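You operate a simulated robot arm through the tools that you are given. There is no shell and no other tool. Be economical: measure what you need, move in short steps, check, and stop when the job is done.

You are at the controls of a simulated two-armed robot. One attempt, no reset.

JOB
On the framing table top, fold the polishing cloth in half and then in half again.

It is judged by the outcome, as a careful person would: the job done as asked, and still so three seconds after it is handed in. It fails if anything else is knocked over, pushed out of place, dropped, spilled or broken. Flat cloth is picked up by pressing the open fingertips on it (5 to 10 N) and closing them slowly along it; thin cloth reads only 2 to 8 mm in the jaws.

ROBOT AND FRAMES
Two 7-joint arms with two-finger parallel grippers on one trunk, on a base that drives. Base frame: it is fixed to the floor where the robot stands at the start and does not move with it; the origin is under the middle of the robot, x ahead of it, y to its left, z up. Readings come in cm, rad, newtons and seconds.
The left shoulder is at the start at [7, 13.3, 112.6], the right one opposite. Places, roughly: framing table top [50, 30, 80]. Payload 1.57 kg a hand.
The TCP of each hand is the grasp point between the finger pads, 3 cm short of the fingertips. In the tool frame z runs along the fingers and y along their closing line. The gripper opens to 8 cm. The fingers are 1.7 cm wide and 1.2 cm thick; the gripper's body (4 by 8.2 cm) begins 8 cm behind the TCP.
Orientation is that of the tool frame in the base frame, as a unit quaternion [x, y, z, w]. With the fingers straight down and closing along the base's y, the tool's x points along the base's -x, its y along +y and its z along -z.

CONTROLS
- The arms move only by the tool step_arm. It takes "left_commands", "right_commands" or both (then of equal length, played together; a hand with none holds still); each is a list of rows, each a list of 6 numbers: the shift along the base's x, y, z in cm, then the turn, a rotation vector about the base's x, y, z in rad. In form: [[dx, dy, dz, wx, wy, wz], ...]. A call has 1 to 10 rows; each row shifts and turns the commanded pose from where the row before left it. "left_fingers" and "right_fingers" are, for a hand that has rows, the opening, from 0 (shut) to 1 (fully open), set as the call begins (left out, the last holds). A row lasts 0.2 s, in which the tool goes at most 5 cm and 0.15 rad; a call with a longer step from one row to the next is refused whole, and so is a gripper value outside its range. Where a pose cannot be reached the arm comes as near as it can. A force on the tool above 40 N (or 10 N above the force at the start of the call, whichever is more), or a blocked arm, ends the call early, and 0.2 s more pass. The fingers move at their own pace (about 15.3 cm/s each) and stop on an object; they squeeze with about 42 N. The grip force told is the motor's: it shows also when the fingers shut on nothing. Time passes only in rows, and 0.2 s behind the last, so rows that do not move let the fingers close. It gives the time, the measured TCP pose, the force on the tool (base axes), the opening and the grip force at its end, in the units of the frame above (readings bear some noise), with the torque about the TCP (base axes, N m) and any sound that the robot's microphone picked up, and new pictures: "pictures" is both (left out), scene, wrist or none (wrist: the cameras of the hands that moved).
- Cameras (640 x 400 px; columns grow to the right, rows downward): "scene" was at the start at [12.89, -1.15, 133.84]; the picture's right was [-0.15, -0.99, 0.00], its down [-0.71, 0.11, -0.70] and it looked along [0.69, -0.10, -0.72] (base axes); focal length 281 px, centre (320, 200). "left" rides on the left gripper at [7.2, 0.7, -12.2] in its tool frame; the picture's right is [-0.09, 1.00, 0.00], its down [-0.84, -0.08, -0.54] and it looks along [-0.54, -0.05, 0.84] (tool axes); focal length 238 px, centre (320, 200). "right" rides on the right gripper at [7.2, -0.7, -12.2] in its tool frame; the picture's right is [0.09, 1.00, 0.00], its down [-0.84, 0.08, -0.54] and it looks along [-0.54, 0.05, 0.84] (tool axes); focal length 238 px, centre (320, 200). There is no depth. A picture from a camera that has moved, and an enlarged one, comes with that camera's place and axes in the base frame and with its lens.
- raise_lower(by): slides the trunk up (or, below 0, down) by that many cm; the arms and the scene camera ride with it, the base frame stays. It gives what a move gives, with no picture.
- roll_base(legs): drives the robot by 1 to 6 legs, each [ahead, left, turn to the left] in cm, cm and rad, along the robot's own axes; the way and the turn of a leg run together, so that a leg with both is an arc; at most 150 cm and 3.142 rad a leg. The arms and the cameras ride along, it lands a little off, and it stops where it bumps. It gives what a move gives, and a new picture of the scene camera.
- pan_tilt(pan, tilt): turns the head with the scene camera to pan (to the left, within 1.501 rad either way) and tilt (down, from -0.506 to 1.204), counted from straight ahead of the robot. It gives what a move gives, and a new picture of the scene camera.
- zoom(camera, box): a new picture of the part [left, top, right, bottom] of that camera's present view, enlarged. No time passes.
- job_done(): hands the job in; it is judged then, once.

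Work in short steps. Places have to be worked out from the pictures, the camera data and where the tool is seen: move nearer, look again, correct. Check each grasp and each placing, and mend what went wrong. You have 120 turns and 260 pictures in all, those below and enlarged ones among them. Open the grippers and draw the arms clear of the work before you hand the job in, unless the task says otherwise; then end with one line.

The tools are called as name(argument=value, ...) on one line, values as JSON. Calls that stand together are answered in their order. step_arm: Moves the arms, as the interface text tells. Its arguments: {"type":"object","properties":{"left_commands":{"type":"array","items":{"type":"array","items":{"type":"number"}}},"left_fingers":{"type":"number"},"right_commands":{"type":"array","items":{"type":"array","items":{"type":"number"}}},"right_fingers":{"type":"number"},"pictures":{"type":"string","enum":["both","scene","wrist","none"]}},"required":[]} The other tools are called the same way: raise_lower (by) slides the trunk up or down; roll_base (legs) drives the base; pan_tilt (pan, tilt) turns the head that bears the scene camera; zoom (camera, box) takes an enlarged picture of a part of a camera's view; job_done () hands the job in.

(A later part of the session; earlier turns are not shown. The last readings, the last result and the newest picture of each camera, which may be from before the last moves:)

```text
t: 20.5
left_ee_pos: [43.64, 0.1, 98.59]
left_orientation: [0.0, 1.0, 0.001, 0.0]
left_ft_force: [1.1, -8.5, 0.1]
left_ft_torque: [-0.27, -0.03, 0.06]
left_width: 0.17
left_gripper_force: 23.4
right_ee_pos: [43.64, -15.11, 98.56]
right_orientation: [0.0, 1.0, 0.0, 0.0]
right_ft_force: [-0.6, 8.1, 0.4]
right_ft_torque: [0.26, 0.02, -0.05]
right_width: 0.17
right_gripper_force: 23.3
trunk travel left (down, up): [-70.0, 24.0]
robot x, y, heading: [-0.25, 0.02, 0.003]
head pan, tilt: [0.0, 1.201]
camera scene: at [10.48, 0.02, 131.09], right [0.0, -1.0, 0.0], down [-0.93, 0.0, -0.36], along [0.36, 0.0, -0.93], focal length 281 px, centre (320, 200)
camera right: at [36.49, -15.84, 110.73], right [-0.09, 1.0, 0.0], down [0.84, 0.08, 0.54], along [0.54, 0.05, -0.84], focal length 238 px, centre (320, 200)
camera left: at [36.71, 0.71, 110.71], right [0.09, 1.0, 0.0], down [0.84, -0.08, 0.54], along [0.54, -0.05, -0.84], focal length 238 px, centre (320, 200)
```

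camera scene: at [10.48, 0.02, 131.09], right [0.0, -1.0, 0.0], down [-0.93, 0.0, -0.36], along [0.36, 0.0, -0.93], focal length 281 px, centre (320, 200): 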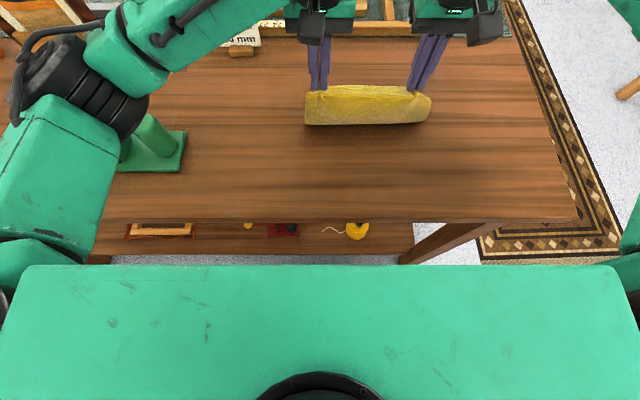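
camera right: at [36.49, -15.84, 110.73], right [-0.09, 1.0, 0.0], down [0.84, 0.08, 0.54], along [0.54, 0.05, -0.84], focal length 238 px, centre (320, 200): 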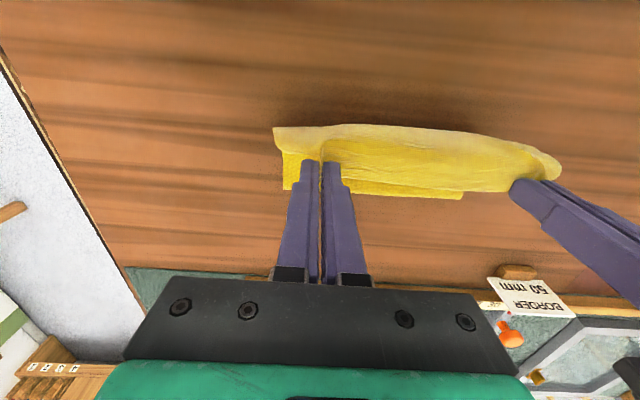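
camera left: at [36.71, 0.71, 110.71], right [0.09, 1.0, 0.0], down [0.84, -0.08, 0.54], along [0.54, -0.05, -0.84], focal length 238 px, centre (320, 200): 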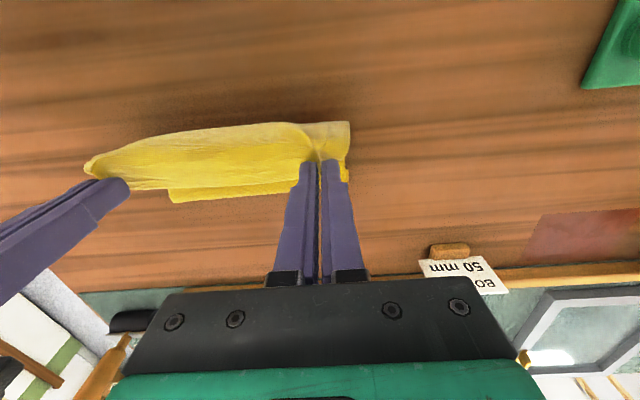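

The lower half is down with its far edge at x≈51.5, and the loop bulges toward me as wanted. I go a bit further near and down to complete the lower half.

step_arm(left_commands=[[-1.2, 0, -0.4, 0, 0, 0], [-1.2, 0, -0.5, 0, 0, 0], [-1.2, 0, -0.7, 0, 0, 0], [-1.2, 0, -0.8, 0, 0, 0], [-0.5, 0, -0.8, 0, 0, 0], [0, 0, 0, 0, 0, 0]], right_commands=[[-1.2, 0, -0.4, 0, 0, 0], [-1.2, 0, -0.5, 0, 0, 0], [-1.2, 0, -0.7, 0, 0, 0], [-1.2, 0, -0.8, 0, 0, 0], [-0.5, 0, -0.8, 0, 0, 0], [0, 0, 0, 0, 0, 0]])

```text
t: 21.9
left_ee_pos: [38.37, 0.05, 95.4]
left_orientation: [-0.001, 1.0, 0.0, 0.0]
left_ft_force: [0.0, -9.2, -0.3]
left_ft_torque: [-0.31, -0.01, 0.05]
left_width: 0.19
left_gripper_force: 23.4
right_ee_pos: [38.5, -15.33, 95.41]
right_orientation: [0.0, 1.0, 0.001, 0.0]
right_ft_force: [-0.2, 8.5, -0.3]
right_ft_torque: [0.26, -0.01, 0.01]
right_width: 0.17
right_gripper_force: 23.4
trunk travel left (down, up): [-70.0, 24.0]
robot x, y, heading: [-0.04, -0.12, 0.001]
head pan, tilt: [0.0, 1.201]
camera scene: at [10.51, 0.04, 131.08], right [0.0, -1.0, 0.0], down [-0.93, 0.0, -0.36], along [0.36, 0.0, -0.93], focal length 281 px, centre (320, 200)
camera right: at [31.35, -15.89, 107.52], right [-0.09, 1.0, 0.0], down [0.84, 0.08, 0.54], along [0.54, 0.05, -0.84], focal length 238 px, centre (320, 200)
camera left: at [31.39, 0.68, 107.49], right [0.09, 1.0, 0.0], down [0.84, -0.08, 0.54], along [0.54, -0.05, -0.84], focal length 238 px, centre (320, 200)
```

scene: 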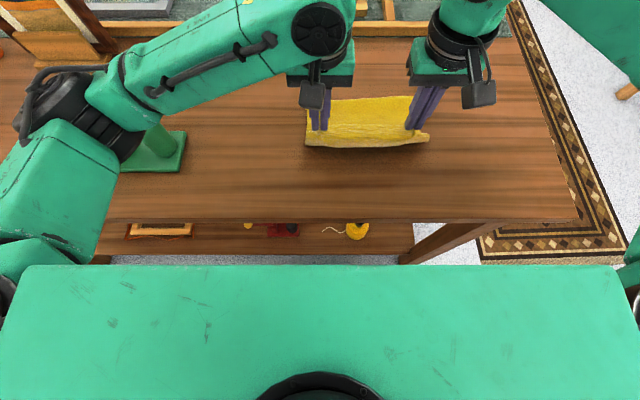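
right: 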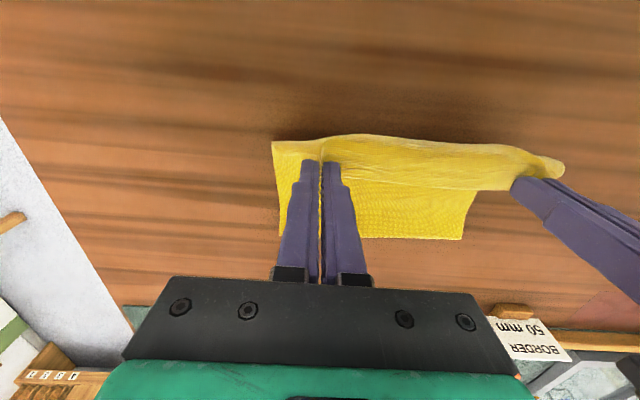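
left: 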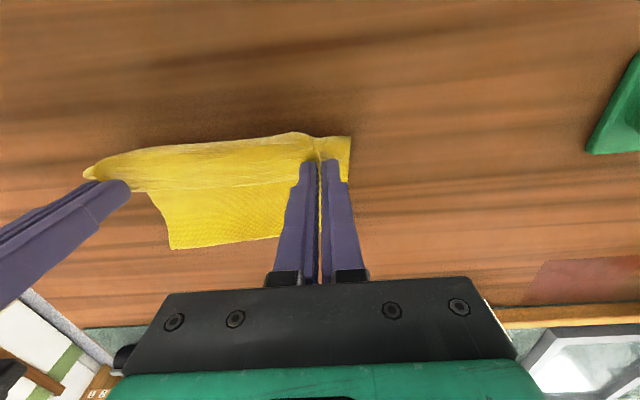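

Lower half is laid; far edge at x≈51.3 (right) to 50.1 (left). Now I carry the held edge outward and down onto it, with the left hand ending about 1 cm shorter.

step_arm(left_commands=[[1.5, 0, 0.3, 0, 0, 0], [1.5, 0, 0.2, 0, 0, 0], [1.5, 0, -0.3, 0, 0, 0], [1.5, 0, -0.8, 0, 0, 0], [1.4, 0, -1.1, 0, 0, 0], [1.2, 0, -1.4, 0, 0, 0], [1.1, 0, -1.5, 0, 0, 0], [0.7, 0, -1.2, 0, 0, 0], [0, 0, 0, 0, 0, 0]], right_commands=[[1.6, 0, 0.3, 0, 0, 0], [1.6, 0, 0.2, 0, 0, 0], [1.6, 0, -0.3, 0, 0, 0], [1.6, 0, -0.8, 0, 0, 0], [1.6, 0, -1.1, 0, 0, 0], [1.4, 0, -1.4, 0, 0, 0], [1.2, 0, -1.5, 0, 0, 0], [0.8, 0, -1.2, 0, 0, 0], [0, 0, 0, 0, 0, 0]])

```text
t: 23.9
left_ee_pos: [48.82, 0.19, 89.53]
left_orientation: [-0.001, 1.0, -0.001, 0.0]
left_ft_force: [1.1, -9.0, -0.3]
left_ft_torque: [-0.3, -0.06, 0.04]
left_width: 0.16
left_gripper_force: 23.9
right_ee_pos: [50.0, -15.14, 89.45]
right_orientation: [0.0, 1.0, 0.0, 0.0]
right_ft_force: [-1.1, 9.6, -0.4]
right_ft_torque: [0.33, 0.04, 0.0]
right_width: 0.19
right_gripper_force: 23.9
trunk travel left (down, up): [-70.0, 24.0]
robot x, y, heading: [0.33, 0.21, -0.003]
head pan, tilt: [0.0, 1.201]
camera scene: at [10.47, 0.04, 131.08], right [0.0, -1.0, 0.0], down [-0.93, 0.0, -0.36], along [0.36, 0.0, -0.93], focal length 281 px, centre (320, 200)
camera right: at [42.76, -15.83, 101.71], right [-0.09, 1.0, 0.0], down [0.84, 0.08, 0.54], along [0.54, 0.05, -0.84], focal length 238 px, centre (320, 200)
camera left: at [41.66, 0.73, 101.69], right [0.09, 1.0, 0.0], down [0.84, -0.08, 0.54], along [0.54, -0.05, -0.84], focal length 238 px, centre (320, 200)
```

scene: 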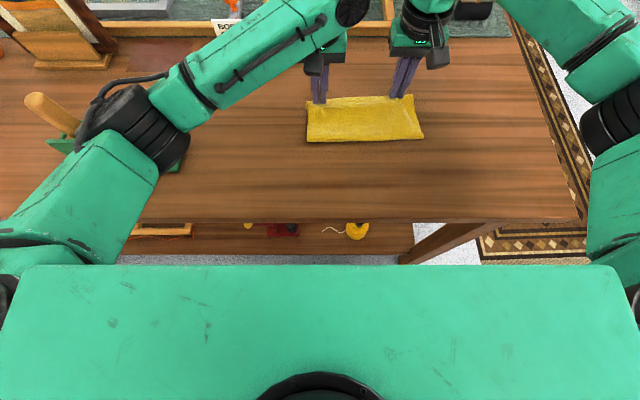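
right: 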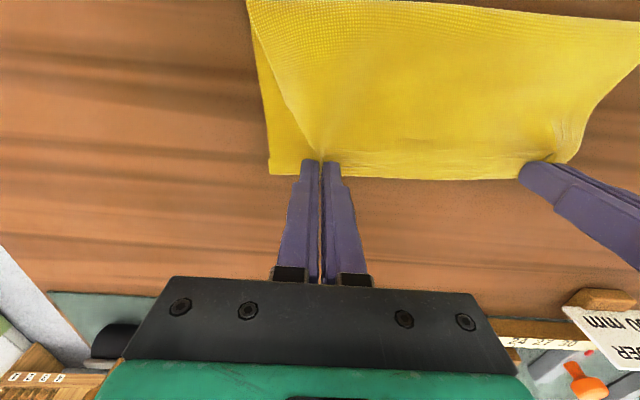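
left: 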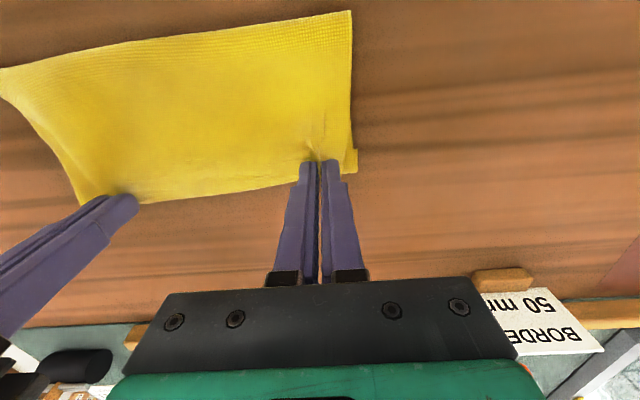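

The edges line up well. I lower to touch and open the fingers slowly along the cloth so the gathers spread again.

step_arm(left_commands=[[0.1, 0, -0.6, 0, 0, 0], [0, 0, -0.45, 0, 0, 0], [0, 0, 0, 0, 0, 0]], right_commands=[[0.1, 0, -0.6, 0, 0, 0], [0, 0, -0.4, 0, 0, 0], [0, 0, 0, 0, 0, 0]], pictures="none")

step_arm(left_commands=[[0, 0, 0, 0, 0, 0], [0, 0, 0, 0, 0, 0]], right_commands=[[0, 0, 0, 0, 0, 0], [0, 0, 0, 0, 0, 0]], left_fingers=0.2, right_fingers=0.2, pictures="none")

step_arm(left_commands=[[0, 0, 0, 0, 0, 0], [0, 0, 0, 0, 0, 0]], right_commands=[[0, 0, 0, 0, 0, 0], [0, 0, 0, 0, 0, 0]], left_fingers=0.4, right_fingers=0.4)

```text
t: 24.7
left_ee_pos: [48.92, 0.13, 88.5]
left_orientation: [-0.001, 1.0, -0.001, 0.0]
left_ft_force: [0.4, -11.7, 0.5]
left_ft_torque: [-0.28, -0.06, 0.09]
left_width: 0.15
left_gripper_force: 22.6
right_ee_pos: [50.04, -15.04, 88.58]
right_orientation: [0.0, 1.0, 0.0, 0.001]
right_ft_force: [-1.8, 10.3, 0.4]
right_ft_torque: [0.34, 0.03, -0.03]
right_width: 0.2
right_gripper_force: 23.7
trunk travel left (down, up): [-70.0, 24.0]
robot x, y, heading: [-0.03, -0.28, -0.0]
head pan, tilt: [0.0, 1.201]
```

```text
t: 25.3
left_ee_pos: [48.87, 0.2, 88.53]
left_orientation: [-0.001, 1.0, 0.001, -0.001]
left_ft_force: [0.4, 0.1, 0.6]
left_ft_torque: [0.01, 0.01, -0.03]
left_width: 1.6
left_gripper_force: 0.2
right_ee_pos: [49.98, -15.15, 88.64]
right_orientation: [0.0, 1.0, 0.0, 0.0]
right_ft_force: [0.8, 0.8, -0.3]
right_ft_torque: [0.01, -0.02, -0.01]
right_width: 1.6
right_gripper_force: 0.0
trunk travel left (down, up): [-70.0, 24.0]
robot x, y, heading: [-0.1, -0.3, -0.0]
head pan, tilt: [0.0, 1.201]
```

```text
t: 25.9
left_ee_pos: [48.96, 0.23, 88.54]
left_orientation: [-0.001, 1.0, 0.0, 0.0]
left_ft_force: [0.7, -0.1, -1.4]
left_ft_torque: [-0.01, 0.01, 0.02]
left_width: 3.19
left_gripper_force: 0.1
right_ee_pos: [50.05, -15.16, 88.65]
right_orientation: [0.0, 1.0, 0.0, 0.0]
right_ft_force: [0.2, 0.3, -0.9]
right_ft_torque: [0.02, 0.02, 0.0]
right_width: 3.19
right_gripper_force: 0.1
trunk travel left (down, up): [-70.0, 24.0]
robot x, y, heading: [-0.14, 0.04, -0.004]
head pan, tilt: [0.0, 1.201]
camera scene: at [10.51, 0.03, 131.08], right [0.0, -1.0, 0.0], down [-0.93, 0.0, -0.36], along [0.36, 0.0, -0.93], focal length 281 px, centre (320, 200)
camera right: at [42.87, -15.84, 100.82], right [-0.09, 1.0, 0.0], down [0.84, 0.08, 0.54], along [0.54, 0.05, -0.84], focal length 238 px, centre (320, 200)
camera left: at [41.91, 0.81, 100.67], right [0.09, 1.0, 0.0], down [0.84, -0.08, 0.54], along [0.54, -0.05, -0.84], focal length 238 px, centre (320, 200)
```

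scene: 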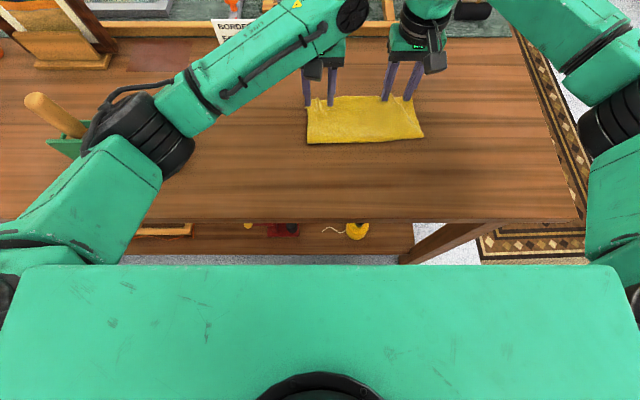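
right: 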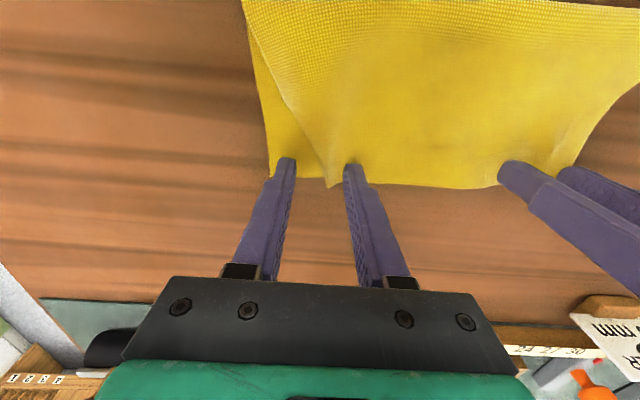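
left: 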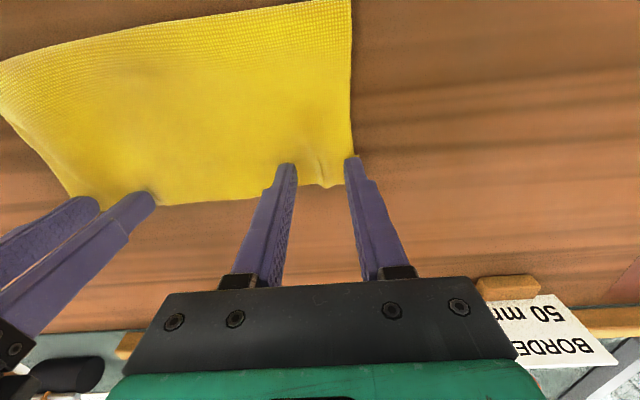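

Released. I raise both hands to look at the result.

step_arm(left_commands=[[0, 0, 2, 0, 0, 0], [0, 0, 3, 0, 0, 0], [-2, 3, 4, 0, 0, 0], [-3, 4, 2, 0, 0, 0]], right_commands=[[0, 0, 2, 0, 0, 0], [0, 0, 3, 0, 0, 0], [-2, -3, 4, 0, 0, 0], [-3, -4, 2, 0, 0, 0]])

zoom(camera="scene", box=[270, 70, 460, 170])

```text
refused: row 3 steps farther than a row can; nothing moved
```

```text
3.37 times, centred on (365, 120) of scene
camera zoom: at [10.51, 0.03, 131.08], right [0.0, -1.0, 0.0], down [-0.93, 0.0, -0.36], along [0.36, 0.0, -0.93], focal length 945 px, centre (168, 470)
```

zoom: 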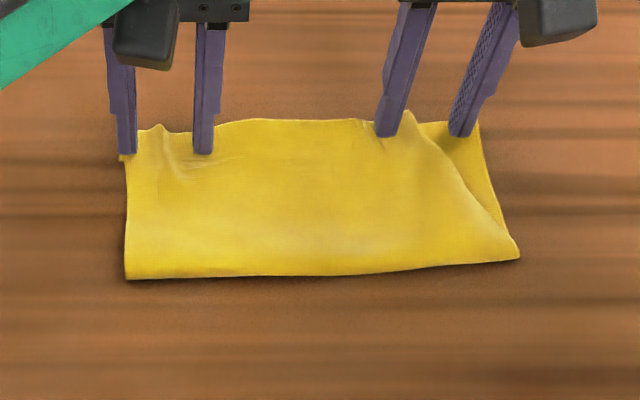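

A row was too long; I repeat it with shorter steps.

step_arm(left_commands=[[0, 0, 2, 0, 0, 0], [0, 0, 3, 0, 0, 0], [-1, 2, 4, 0, 0, 0], [-2, 4, 2, 0, 0, 0], [-2, 4, 0, 0, 0, 0], [0, 0, 0, 0, 0, 0]], right_commands=[[0, 0, 2, 0, 0, 0], [0, 0, 3, 0, 0, 0], [-1, -2, 4, 0, 0, 0], [-2, -4, 2, 0, 0, 0], [-2, -4, 0, 0, 0, 0], [0, 0, 0, 0, 0, 0]])

zoom(camera="scene", box=[270, 70, 460, 170])

```text
t: 27.3
left_ee_pos: [43.97, 10.26, 99.63]
left_orientation: [-0.001, 1.0, 0.0, 0.0]
left_ft_force: [-0.2, -0.6, -0.3]
left_ft_torque: [0.01, 0.04, 0.02]
left_width: 3.17
left_gripper_force: 0.0
right_ee_pos: [45.05, -25.37, 99.55]
right_orientation: [-0.001, 1.0, 0.0, -0.001]
right_ft_force: [1.0, 0.0, 0.1]
right_ft_torque: [0.0, -0.01, 0.01]
right_width: 3.2
right_gripper_force: 0.1
trunk travel left (down, up): [-70.0, 24.0]
robot x, y, heading: [0.27, -0.07, 0.004]
head pan, tilt: [0.0, 1.201]
camera scene: at [10.62, 0.03, 131.07], right [0.0, -1.0, 0.0], down [-0.93, 0.0, -0.36], along [0.36, 0.0, -0.93], focal length 281 px, centre (320, 200)
camera right: at [37.89, -26.05, 111.82], right [-0.09, 1.0, 0.0], down [0.84, 0.08, 0.54], along [0.54, 0.05, -0.84], focal length 238 px, centre (320, 200)
camera left: at [36.99, 10.95, 111.84], right [0.09, 1.0, 0.0], down [0.84, -0.08, 0.54], along [0.54, -0.05, -0.84], focal length 238 px, centre (320, 200)
```

scene: 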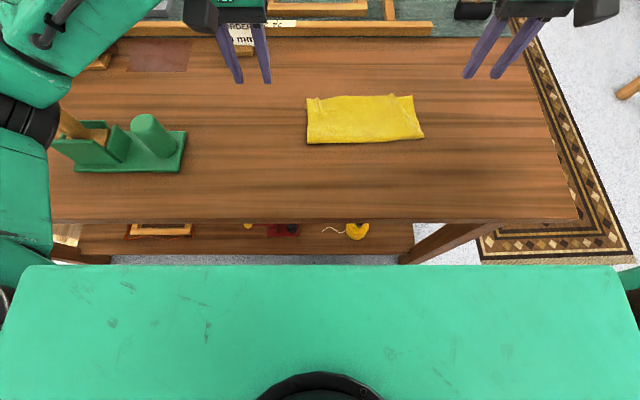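
right: 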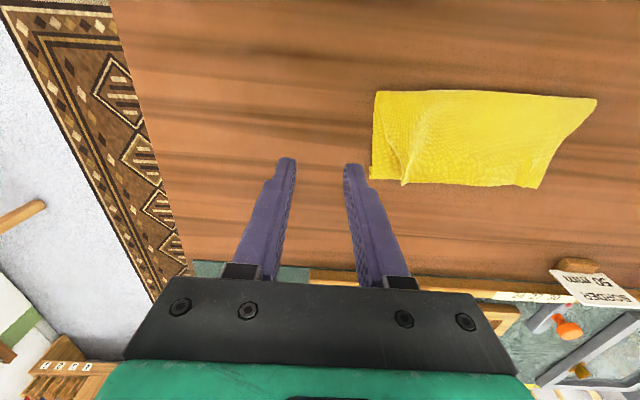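
left: 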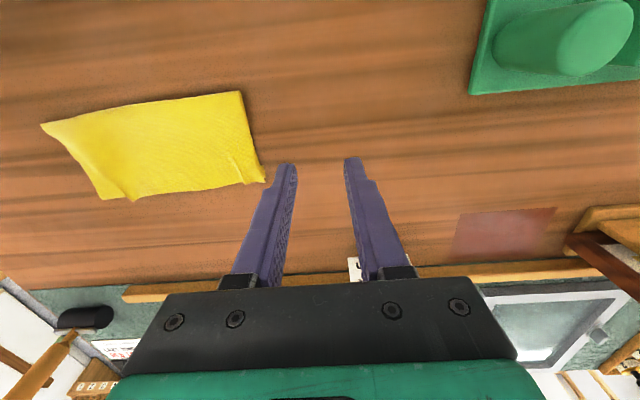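

```text
3.37 times, centred on (365, 120) of scene
camera zoom: at [10.62, 0.03, 131.07], right [0.0, -1.0, 0.0], down [-0.93, 0.0, -0.36], along [0.36, 0.0, -0.93], focal length 945 px, centre (168, 470)
```

zoom: 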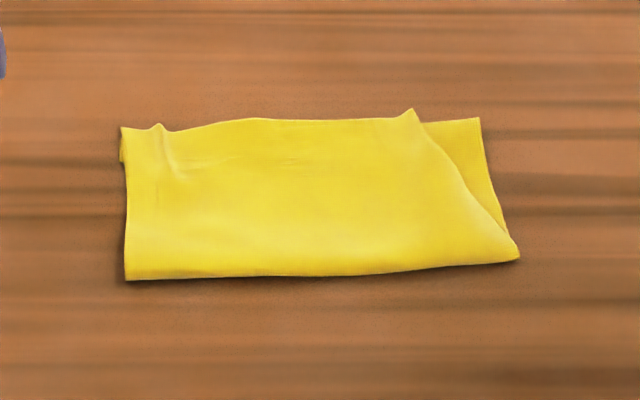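

The first fold is neat, except the top layer's right far corner lies 4 cm inward at (51.6, -14.8) while the corner below is at (51.4, -19). I bring the right hand over it to pinch just that flap lightly and draw it out.

step_arm(right_commands=[[1.7, 3.3, -2.5, 0, 0, 0], [1.7, 3.3, -2.5, 0, 0, 0], [1.55, 3.2, -2.5, 0, 0, 0], [0, 0, -2, 0, 0, 0], [0, 0, 0, 0, 0, 0]], right_fingers=0.3, pictures="wrist")

zoom(camera="right", box=[220, 80, 420, 205])

```text
t: 28.5
left_ee_pos: [44.0, 10.33, 99.74]
left_orientation: [-0.002, 1.0, 0.0, 0.0]
left_ft_force: [0.2, -0.5, -0.6]
left_ft_torque: [0.04, 0.0, 0.0]
left_width: 3.2
left_gripper_force: 0.0
right_ee_pos: [49.96, -15.53, 90.2]
right_orientation: [0.0, 1.0, 0.0, 0.0]
right_ft_force: [-0.5, 0.6, 0.2]
right_ft_torque: [0.01, -0.04, 0.04]
right_width: 2.37
right_gripper_force: 0.1
trunk travel left (down, up): [-70.0, 24.0]
robot x, y, heading: [-0.59, 0.2, -0.002]
head pan, tilt: [0.0, 1.201]
camera right: at [42.78, -16.14, 102.33], right [-0.09, 1.0, 0.0], down [0.84, 0.08, 0.54], along [0.54, 0.05, -0.84], focal length 238 px, centre (320, 200)
```

right: 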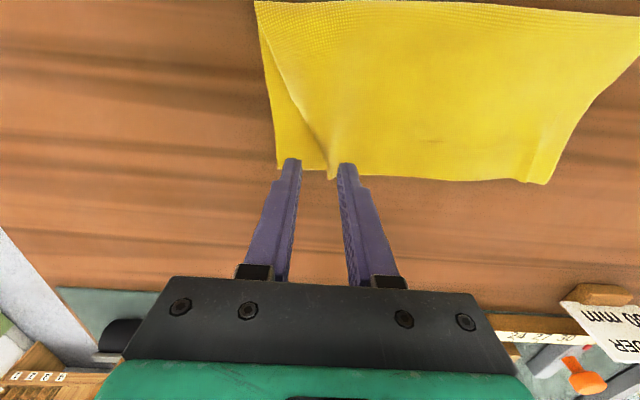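

```text
3.20 times, centred on (320, 142) of right
camera zoom: at [42.78, -16.14, 102.33], right [-0.09, 1.0, 0.0], down [0.84, 0.08, 0.54], along [0.54, 0.05, -0.84], focal length 763 px, centre (320, 384)
```

zoom: 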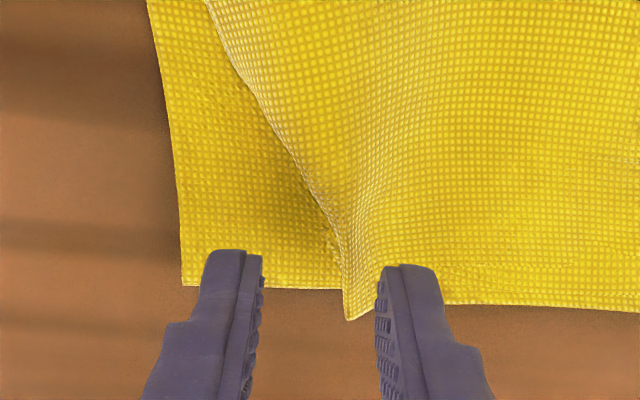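

The raised flap corner stands right between the fingers. I lower to light contact and close on it.

step_arm(right_commands=[[-0.3, 0.1, -1.0, 0, 0, 0], [0, 0, -0.7, 0, 0, 0], [0, 0, 0, 0, 0, 0]], pictures="none")

step_arm(right_commands=[[0, 0, 0, 0, 0, 0]], right_fingers=0.15, pictures="none")

step_arm(right_commands=[[0, 0, 0, 0, 0, 0], [0, 0, 0, 0, 0, 0]], right_fingers=0, pictures="none")

zoom(camera="right", box=[220, 80, 420, 205])

```text
t: 29.3
left_ee_pos: [43.95, 10.28, 99.7]
left_orientation: [-0.002, 1.0, 0.0, 0.0]
left_ft_force: [0.3, -0.1, 1.0]
left_ft_torque: [0.01, 0.02, 0.0]
left_width: 3.2
left_gripper_force: 0.0
right_ee_pos: [49.68, -15.25, 88.4]
right_orientation: [0.0, 1.0, 0.0, -0.001]
right_ft_force: [0.3, 0.8, -0.1]
right_ft_torque: [0.0, 0.02, -0.01]
right_width: 2.39
right_gripper_force: 0.1
trunk travel left (down, up): [-70.0, 24.0]
robot x, y, heading: [-0.09, -0.19, -0.004]
head pan, tilt: [0.0, 1.201]
```

```text
t: 29.7
left_ee_pos: [43.94, 10.31, 99.69]
left_orientation: [-0.001, 1.0, -0.001, 0.0]
left_ft_force: [0.9, 0.1, 0.1]
left_ft_torque: [0.01, -0.04, -0.04]
left_width: 3.19
left_gripper_force: 0.0
right_ee_pos: [49.66, -15.24, 88.37]
right_orientation: [-0.001, 1.0, 0.0, 0.001]
right_ft_force: [0.4, 0.5, 0.7]
right_ft_torque: [0.01, -0.04, 0.01]
right_width: 1.23
right_gripper_force: 0.1
trunk travel left (down, up): [-70.0, 24.0]
robot x, y, heading: [0.02, 0.2, -0.0]
head pan, tilt: [0.0, 1.201]
```

```text
t: 30.3
left_ee_pos: [43.91, 10.39, 99.8]
left_orientation: [-0.001, 1.0, 0.0, 0.0]
left_ft_force: [-0.2, 0.0, 0.0]
left_ft_torque: [0.01, -0.02, 0.01]
left_width: 3.21
left_gripper_force: 0.0
right_ee_pos: [49.63, -15.18, 88.41]
right_orientation: [0.0, 1.0, 0.0, 0.0]
right_ft_force: [-0.4, 0.2, 0.8]
right_ft_torque: [0.0, -0.03, 0.03]
right_width: 0.18
right_gripper_force: 23.7
trunk travel left (down, up): [-70.0, 24.0]
robot x, y, heading: [-0.01, -0.15, 0.003]
head pan, tilt: [0.0, 1.201]
```

```text
3.20 times, centred on (320, 142) of right
camera zoom: at [42.46, -15.93, 100.56], right [-0.09, 1.0, 0.0], down [0.84, 0.08, 0.54], along [0.54, 0.05, -0.84], focal length 763 px, centre (320, 384)
```

zoom: 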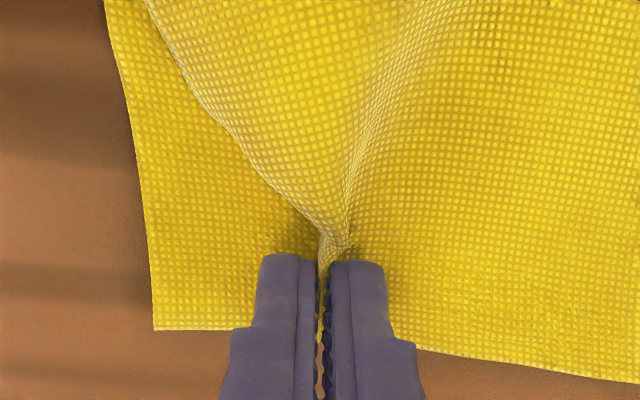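

The flap alone is pinched. I lift it slightly and draw it 3.4 cm to the right.

step_arm(right_commands=[[0, 0, 1.0, 0, 0, 0], [0, -0.9, 0.2, 0, 0, 0], [0, -0.9, 0, 0, 0, 0], [0, -0.9, 0, 0, 0, 0], [0, -0.8, 0, 0, 0, 0], [0, 0, 0, 0, 0, 0]], pictures="none")

zoom(camera="right", box=[220, 60, 460, 210])

```text
t: 31.7
left_ee_pos: [43.95, 10.42, 99.65]
left_orientation: [-0.001, 1.0, -0.001, 0.0]
left_ft_force: [0.2, -0.4, -0.1]
left_ft_torque: [0.0, -0.02, 0.02]
left_width: 3.2
left_gripper_force: 0.0
right_ee_pos: [49.62, -18.78, 89.71]
right_orientation: [0.0, 1.0, 0.0, 0.0]
right_ft_force: [-0.4, -0.5, -1.0]
right_ft_torque: [0.01, -0.01, 0.01]
right_width: 0.18
right_gripper_force: 23.5
trunk travel left (down, up): [-70.0, 24.0]
robot x, y, heading: [-0.01, 0.19, -0.001]
head pan, tilt: [0.0, 1.201]
```

```text
2.67 times, centred on (340, 135) of right
camera zoom: at [42.43, -19.51, 101.81], right [-0.09, 1.0, 0.0], down [0.84, 0.08, 0.54], along [0.54, 0.05, -0.84], focal length 636 px, centre (267, 373)
```

zoom: 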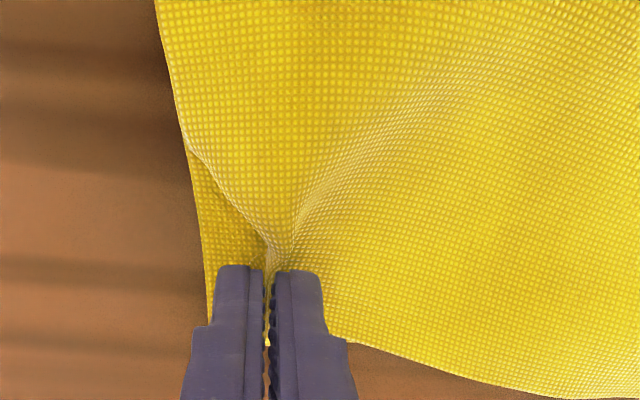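

Nearly aligned; 0.7 cm more, then lower and release slowly.

step_arm(right_commands=[[0.1, -0.7, 0, 0, 0, 0], [0, 0, -0.7, 0, 0, 0], [0, 0, -0.6, 0, 0, 0], [0, 0, 0, 0, 0, 0]], pictures="none")

step_arm(right_commands=[[0, 0, 0, 0, 0, 0], [0, 0, 0, 0, 0, 0]], right_fingers=0.25, pictures="none")

step_arm(right_commands=[[0, 0, 2, 0, 0, 0], [0, 0, 3, 0, 0, 0], [0, -3, 3, 0, 0, 0], [-1, -4, 2, 0, 0, 0], [0, 0, 0, 0, 0, 0]])

zoom(camera="scene", box=[270, 70, 460, 170])

```text
t: 32.7
left_ee_pos: [43.96, 10.25, 99.62]
left_orientation: [0.0, 1.0, 0.0, 0.0]
left_ft_force: [0.3, 0.2, 0.3]
left_ft_torque: [0.0, 0.01, 0.02]
left_width: 3.23
left_gripper_force: 0.0
right_ee_pos: [49.72, -19.51, 88.29]
right_orientation: [0.001, 1.0, 0.0, 0.0]
right_ft_force: [0.6, -0.2, 1.6]
right_ft_torque: [0.01, -0.01, -0.03]
right_width: 0.2
right_gripper_force: 23.5
trunk travel left (down, up): [-70.0, 24.0]
robot x, y, heading: [0.09, -0.2, -0.001]
head pan, tilt: [0.0, 1.201]
```

```text
t: 33.3
left_ee_pos: [43.98, 10.3, 99.81]
left_orientation: [-0.001, 1.0, 0.0, 0.0]
left_ft_force: [0.6, -0.2, 1.0]
left_ft_torque: [0.0, -0.02, 0.0]
left_width: 3.19
left_gripper_force: 0.0
right_ee_pos: [49.79, -19.49, 88.35]
right_orientation: [0.0, 1.0, 0.0, 0.0]
right_ft_force: [-0.3, -0.5, -0.2]
right_ft_torque: [0.05, -0.01, 0.01]
right_width: 2.01
right_gripper_force: 0.1
trunk travel left (down, up): [-70.0, 24.0]
robot x, y, heading: [-0.14, -0.17, -0.001]
head pan, tilt: [0.0, 1.201]
```

```text
t: 34.5
left_ee_pos: [43.98, 10.41, 99.71]
left_orientation: [-0.001, 1.0, -0.002, -0.001]
left_ft_force: [0.5, -0.9, -0.5]
left_ft_torque: [-0.02, 0.01, -0.02]
left_width: 3.18
left_gripper_force: 0.1
right_ee_pos: [49.04, -26.44, 98.3]
right_orientation: [-0.001, 1.0, 0.0, 0.0]
right_ft_force: [-0.6, 0.4, -0.5]
right_ft_torque: [-0.02, 0.03, 0.07]
right_width: 1.97
right_gripper_force: 0.0
trunk travel left (down, up): [-70.0, 24.0]
robot x, y, heading: [-0.19, 0.02, 0.002]
head pan, tilt: [0.0, 1.201]
camera scene: at [10.57, 0.14, 131.07], right [0.0, -1.0, 0.0], down [-0.93, 0.0, -0.36], along [0.36, 0.0, -0.93], focal length 281 px, centre (320, 200)
camera right: at [41.74, -27.14, 110.45], right [-0.09, 1.0, 0.0], down [0.84, 0.08, 0.54], along [0.54, 0.05, -0.84], focal length 238 px, centre (320, 200)
```

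scene: 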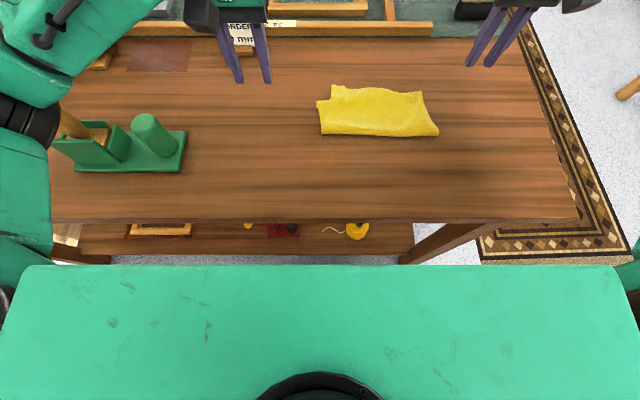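
right: 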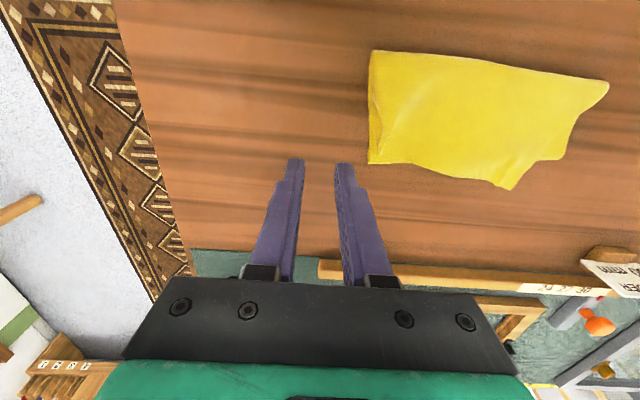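

```text
3.37 times, centred on (365, 120) of scene
camera zoom: at [10.57, 0.14, 131.07], right [0.0, -1.0, 0.0], down [-0.93, 0.0, -0.36], along [0.36, 0.0, -0.93], focal length 945 px, centre (168, 470)
```

zoom: 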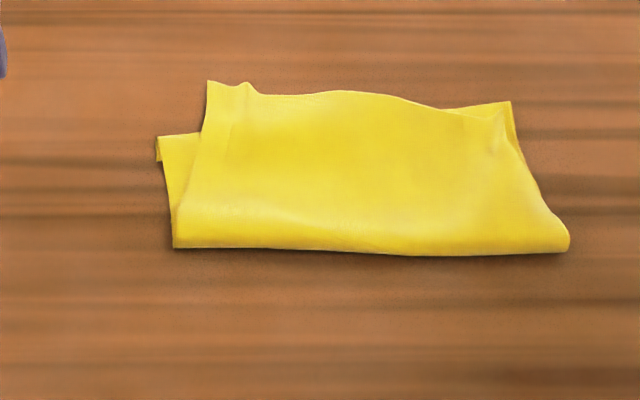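

The drag rotated the top layer: right corners now coincide at (52.7, -21), but the top-left corner went to about (54.4, -2.3) over the lower one at (50.1, 0.8). I bring the left hand over the top-left corner to correct it.

step_arm(left_commands=[[2.3, -3, -2, 0, 0, 0], [2.3, -3, -2, 0, 0, 0], [2.3, -3, -2, 0, 0, 0], [2.1, -2.9, -1.5, 0, 0, 0], [0, 0, 0, 0, 0, 0]], left_fingers=0.3, pictures="wrist")

```text
t: 35.7
left_ee_pos: [53.07, -1.57, 92.36]
left_orientation: [0.0, 1.0, 0.0, 0.0]
left_ft_force: [0.4, 0.3, -0.6]
left_ft_torque: [-0.01, -0.01, 0.01]
left_width: 2.42
left_gripper_force: 0.2
right_ee_pos: [48.9, -26.45, 98.34]
right_orientation: [0.0, 1.0, -0.001, 0.0]
right_ft_force: [0.1, -0.6, -0.6]
right_ft_torque: [-0.01, -0.02, -0.02]
right_width: 2.0
right_gripper_force: 0.0
trunk travel left (down, up): [-70.0, 24.0]
robot x, y, heading: [0.06, -0.17, -0.002]
head pan, tilt: [0.0, 1.201]
camera left: at [45.99, -0.92, 104.4], right [0.09, 1.0, 0.0], down [0.84, -0.08, 0.54], along [0.54, -0.05, -0.84], focal length 238 px, centre (320, 200)
```

left: 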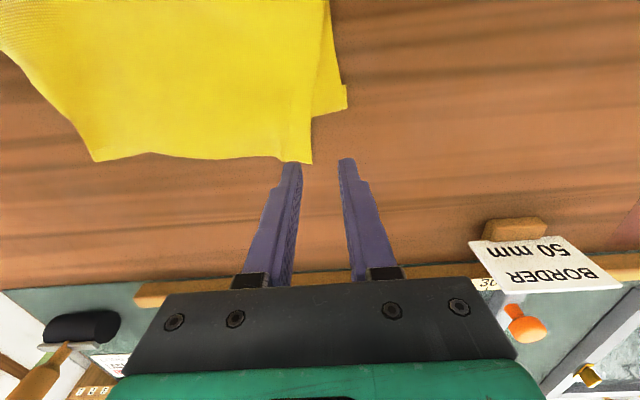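

I shift to straddle cloth near that corner and press lightly for a pinch (there is no second layer beneath there).

step_arm(left_commands=[[0.3, -2.4, -1.5, 0, 0, 0], [0, 0, -1.5, 0, 0, 0], [0, 0, -1.1, 0, 0, 0], [0, 0, -0.25, 0, 0, 0], [0, 0, 0, 0, 0, 0]], pictures="none")

```text
t: 36.9
left_ee_pos: [53.1, -4.15, 87.99]
left_orientation: [-0.001, 1.0, -0.001, 0.005]
left_ft_force: [6.1, 2.8, 27.7]
left_ft_torque: [0.04, -0.1, -0.06]
left_width: 2.4
left_gripper_force: 0.1
right_ee_pos: [48.72, -26.36, 98.42]
right_orientation: [0.0, 1.0, 0.0, 0.002]
right_ft_force: [0.1, -0.2, -0.7]
right_ft_torque: [-0.01, 0.02, 0.01]
right_width: 2.02
right_gripper_force: 0.0
trunk travel left (down, up): [-70.0, 24.0]
robot x, y, heading: [0.01, 0.12, 0.001]
head pan, tilt: [0.0, 1.201]
```

step_arm(left_commands=[[0, 0, 0.15, 0, 0, 0], [0, 0, 0.05, 0, 0, 0]], pictures="none")

step_arm(left_commands=[[0, 0, 0, 0, 0, 0]], left_fingers=0.15, pictures="none")

step_arm(left_commands=[[0, 0, 0, 0, 0, 0], [0, 0, 0, 0, 0, 0]], left_fingers=0, pictures="wrist")

```text
t: 37.5
left_ee_pos: [53.09, -4.18, 88.1]
left_orientation: [-0.001, 1.0, -0.001, 0.002]
left_ft_force: [6.4, 2.6, 28.0]
left_ft_torque: [0.05, -0.09, 0.0]
left_width: 2.39
left_gripper_force: 0.1
right_ee_pos: [48.74, -26.41, 98.42]
right_orientation: [0.0, 1.0, 0.0, 0.002]
right_ft_force: [0.1, -0.9, 0.4]
right_ft_torque: [-0.02, 0.02, -0.01]
right_width: 2.02
right_gripper_force: 0.2
trunk travel left (down, up): [-70.0, 24.0]
robot x, y, heading: [-0.29, -0.02, 0.005]
head pan, tilt: [0.0, 1.201]
```

```text
t: 37.9
left_ee_pos: [52.88, -4.31, 88.15]
left_orientation: [0.001, 1.0, -0.001, 0.002]
left_ft_force: [-1.2, 0.2, 27.8]
left_ft_torque: [-0.06, 0.07, 0.0]
left_width: 0.76
left_gripper_force: 0.1
right_ee_pos: [48.56, -26.49, 98.54]
right_orientation: [0.0, 1.0, 0.0, 0.002]
right_ft_force: [-0.1, 0.2, -0.2]
right_ft_torque: [-0.01, 0.02, -0.01]
right_width: 2.01
right_gripper_force: 0.0
trunk travel left (down, up): [-70.0, 24.0]
robot x, y, heading: [-0.31, -0.39, 0.004]
head pan, tilt: [0.0, 1.201]
```

```text
t: 38.5
left_ee_pos: [52.86, -4.35, 88.13]
left_orientation: [0.0, 1.0, -0.001, 0.002]
left_ft_force: [-1.1, -2.0, 26.9]
left_ft_torque: [-0.13, 0.07, 0.05]
left_width: 0.23
left_gripper_force: 23.6
right_ee_pos: [48.52, -26.68, 98.38]
right_orientation: [0.0, 1.0, 0.0, 0.002]
right_ft_force: [-0.2, -1.3, 0.7]
right_ft_torque: [-0.02, 0.0, -0.01]
right_width: 2.02
right_gripper_force: 0.1
trunk travel left (down, up): [-70.0, 24.0]
robot x, y, heading: [-0.07, -0.06, -0.004]
head pan, tilt: [0.0, 1.201]
camera left: at [45.82, -3.63, 100.24], right [0.09, 1.0, 0.0], down [0.83, -0.08, 0.55], along [0.54, -0.05, -0.84], focal length 238 px, centre (320, 200)
```

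left: 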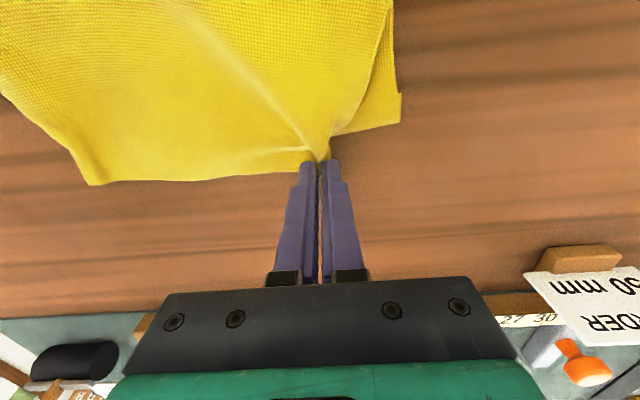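

Pinched at the corner. I lift it clear and move it back and to the left toward the lower corner.

step_arm(left_commands=[[0, 0, 1.5, 0, 0, 0], [-0.5, 0.6, 1, 0, 0, 0], [-1, 0.9, 0, 0, 0, 0], [-1, 0.9, 0, 0, 0, 0], [-1, 0.9, 0, 0, 0, 0], [-0.7, 0.7, 0, 0, 0, 0], [0, 0, 0, 0, 0, 0]], pictures="both")

zoom(camera="left", box=[200, 50, 440, 200])

```text
t: 40.1
left_ee_pos: [48.91, -0.09, 90.3]
left_orientation: [-0.001, 1.0, 0.001, -0.001]
left_ft_force: [-0.3, -0.5, 0.3]
left_ft_torque: [0.01, 0.01, -0.02]
left_width: 0.2
left_gripper_force: 23.5
right_ee_pos: [48.99, -26.59, 98.34]
right_orientation: [0.001, 1.0, 0.0, 0.001]
right_ft_force: [0.0, -0.1, 0.3]
right_ft_torque: [-0.03, 0.02, -0.02]
right_width: 2.02
right_gripper_force: 0.1
trunk travel left (down, up): [-70.0, 24.0]
robot x, y, heading: [-0.09, -0.18, 0.003]
head pan, tilt: [0.0, 1.201]
camera scene: at [10.51, 0.0, 131.08], right [0.0, -1.0, 0.0], down [-0.93, 0.0, -0.36], along [0.36, 0.0, -0.93], focal length 281 px, centre (320, 200)
camera left: at [41.96, 0.53, 102.48], right [0.09, 1.0, 0.0], down [0.84, -0.08, 0.54], along [0.54, -0.05, -0.84], focal length 238 px, centre (320, 200)
```

scene: 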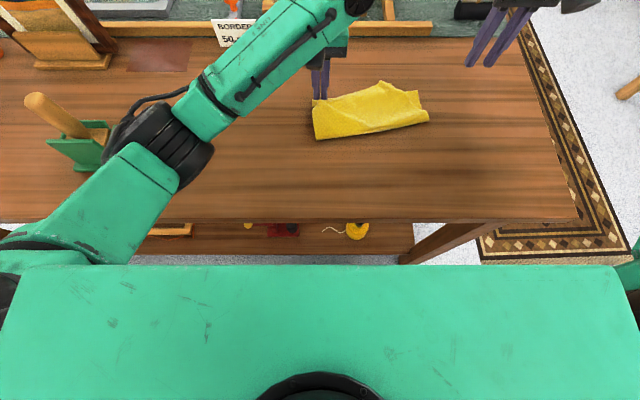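
left: 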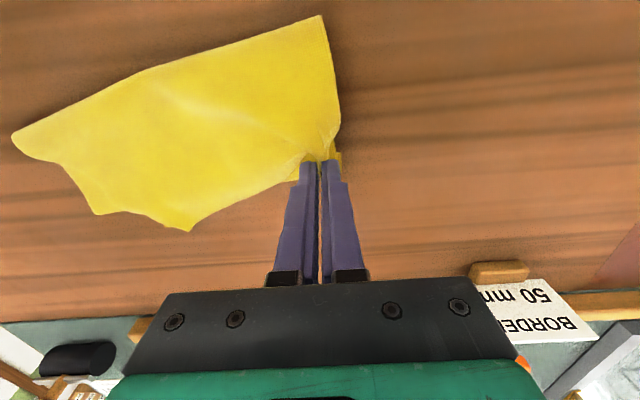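

```text
2.67 times, centred on (320, 125) of left
camera zoom: at [41.96, 0.53, 102.48], right [0.09, 1.0, 0.0], down [0.84, -0.08, 0.54], along [0.54, -0.05, -0.84], focal length 636 px, centre (320, 400)
```

zoom: 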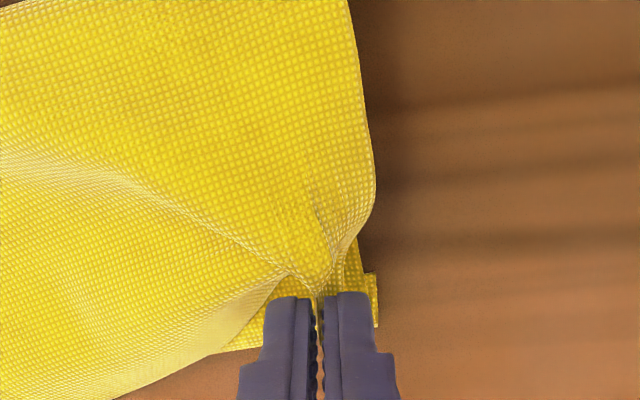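

The top layer pivots as a whole, so I'll hold both its corners at once. I look at the right end with the right camera while the left holds.

step_arm(right_commands=[[-1, 1, 0, 0, 0, 0], [0, 0, 0, 0, 0, 0]], pictures="wrist")

zoom(camera="scene", box=[290, 70, 450, 160])

zoom(camera="right", box=[340, 20, 640, 210])

```text
t: 40.7
left_ee_pos: [49.01, -0.07, 90.24]
left_orientation: [-0.001, 1.0, 0.001, -0.001]
left_ft_force: [0.1, 1.2, 0.1]
left_ft_torque: [0.01, -0.01, 0.0]
left_width: 0.19
left_gripper_force: 23.5
right_ee_pos: [47.82, -25.43, 98.23]
right_orientation: [0.0, 1.0, 0.0, -0.001]
right_ft_force: [-0.1, -0.2, 0.6]
right_ft_torque: [0.06, 0.0, 0.03]
right_width: 2.02
right_gripper_force: 0.0
trunk travel left (down, up): [-70.0, 24.0]
robot x, y, heading: [0.14, -0.14, 0.0]
head pan, tilt: [0.0, 1.201]
camera right: at [40.66, -26.18, 110.35], right [-0.09, 1.0, 0.0], down [0.84, 0.08, 0.54], along [0.54, 0.05, -0.84], focal length 238 px, centre (320, 200)
```

right: 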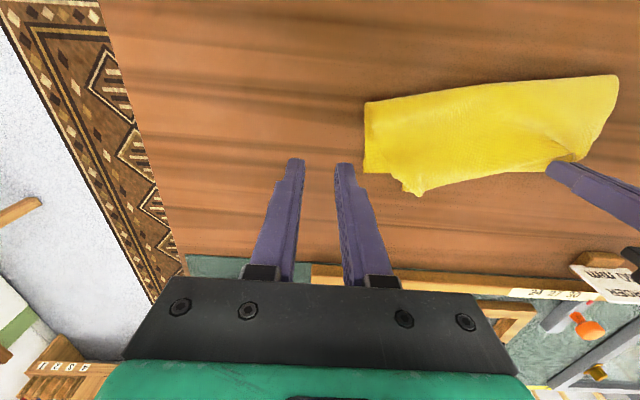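

```text
4.00 times, centred on (370, 115) of scene
camera zoom: at [10.52, 0.02, 131.08], right [0.0, -1.0, 0.0], down [-0.93, 0.0, -0.36], along [0.36, 0.0, -0.93], focal length 1122 px, centre (120, 540)
```

zoom: 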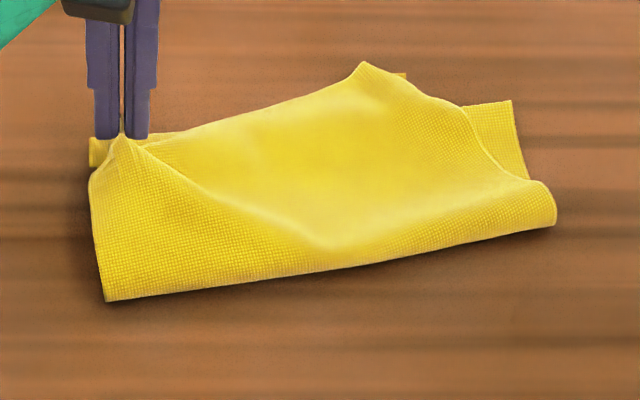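

```text
2.11 times, centred on (490, 115) of right
camera zoom: at [40.66, -26.18, 110.35], right [-0.09, 1.0, 0.0], down [0.84, 0.08, 0.54], along [0.54, 0.05, -0.84], focal length 502 px, centre (-38, 379)
```

zoom: 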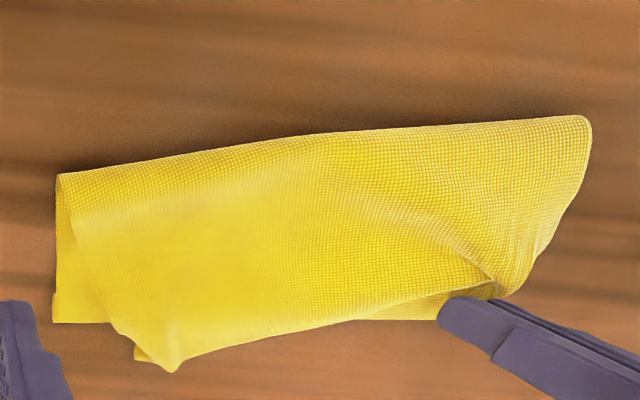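

Lower layer corners: left (50.2, 1.5), right (52.8, -20.4); the top-left corner held by the left hand is right; the top-right corner is at about (54.7, -14). I lower the left to hold, and bring the right over that corner.

step_arm(left_commands=[[0, 0, -0.5, 0, 0, 0], [0, 0, -0.5, 0, 0, 0], [0, 0, -0.5, 0, 0, 0], [0, 0, 0, 0, 0, 0], [0, 0, 0, 0, 0, 0]], right_commands=[[2, 3.8, -1, 0, 0, 0], [2, 3.7, -2, 0, 0, 0], [2, 3.7, -2, 0, 0, 0], [0, 0, -2, 0, 0, 0], [0, 0, 0, 0, 0, 0]], right_fingers=0.35, pictures="none")

zoom(camera="right", box=[200, 60, 440, 210])

```text
t: 41.9
left_ee_pos: [49.06, -0.21, 88.82]
left_orientation: [-0.001, 1.0, 0.0, -0.001]
left_ft_force: [-0.7, -0.4, 0.0]
left_ft_torque: [0.02, -0.03, -0.04]
left_width: 0.19
left_gripper_force: 24.0
right_ee_pos: [53.76, -14.26, 91.27]
right_orientation: [0.0, 1.0, 0.0, 0.0]
right_ft_force: [-0.8, 0.2, 0.3]
right_ft_torque: [-0.02, 0.03, -0.02]
right_width: 2.82
right_gripper_force: 0.1
trunk travel left (down, up): [-70.0, 24.0]
robot x, y, heading: [0.04, 0.02, -0.001]
head pan, tilt: [0.0, 1.201]
```

```text
2.67 times, centred on (320, 135) of right
camera zoom: at [46.62, -14.98, 103.51], right [-0.09, 1.0, 0.0], down [0.84, 0.08, 0.54], along [0.54, 0.05, -0.84], focal length 636 px, centre (320, 373)
```

zoom: 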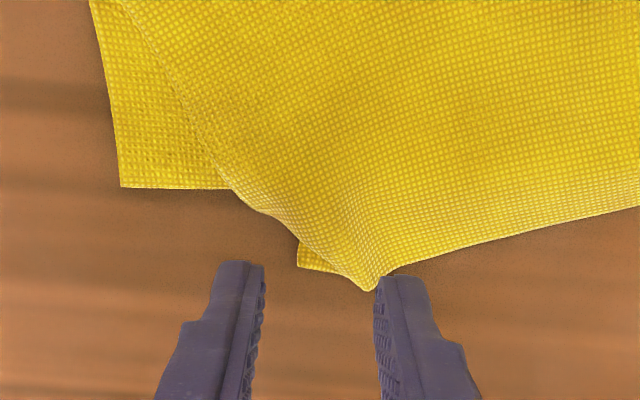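

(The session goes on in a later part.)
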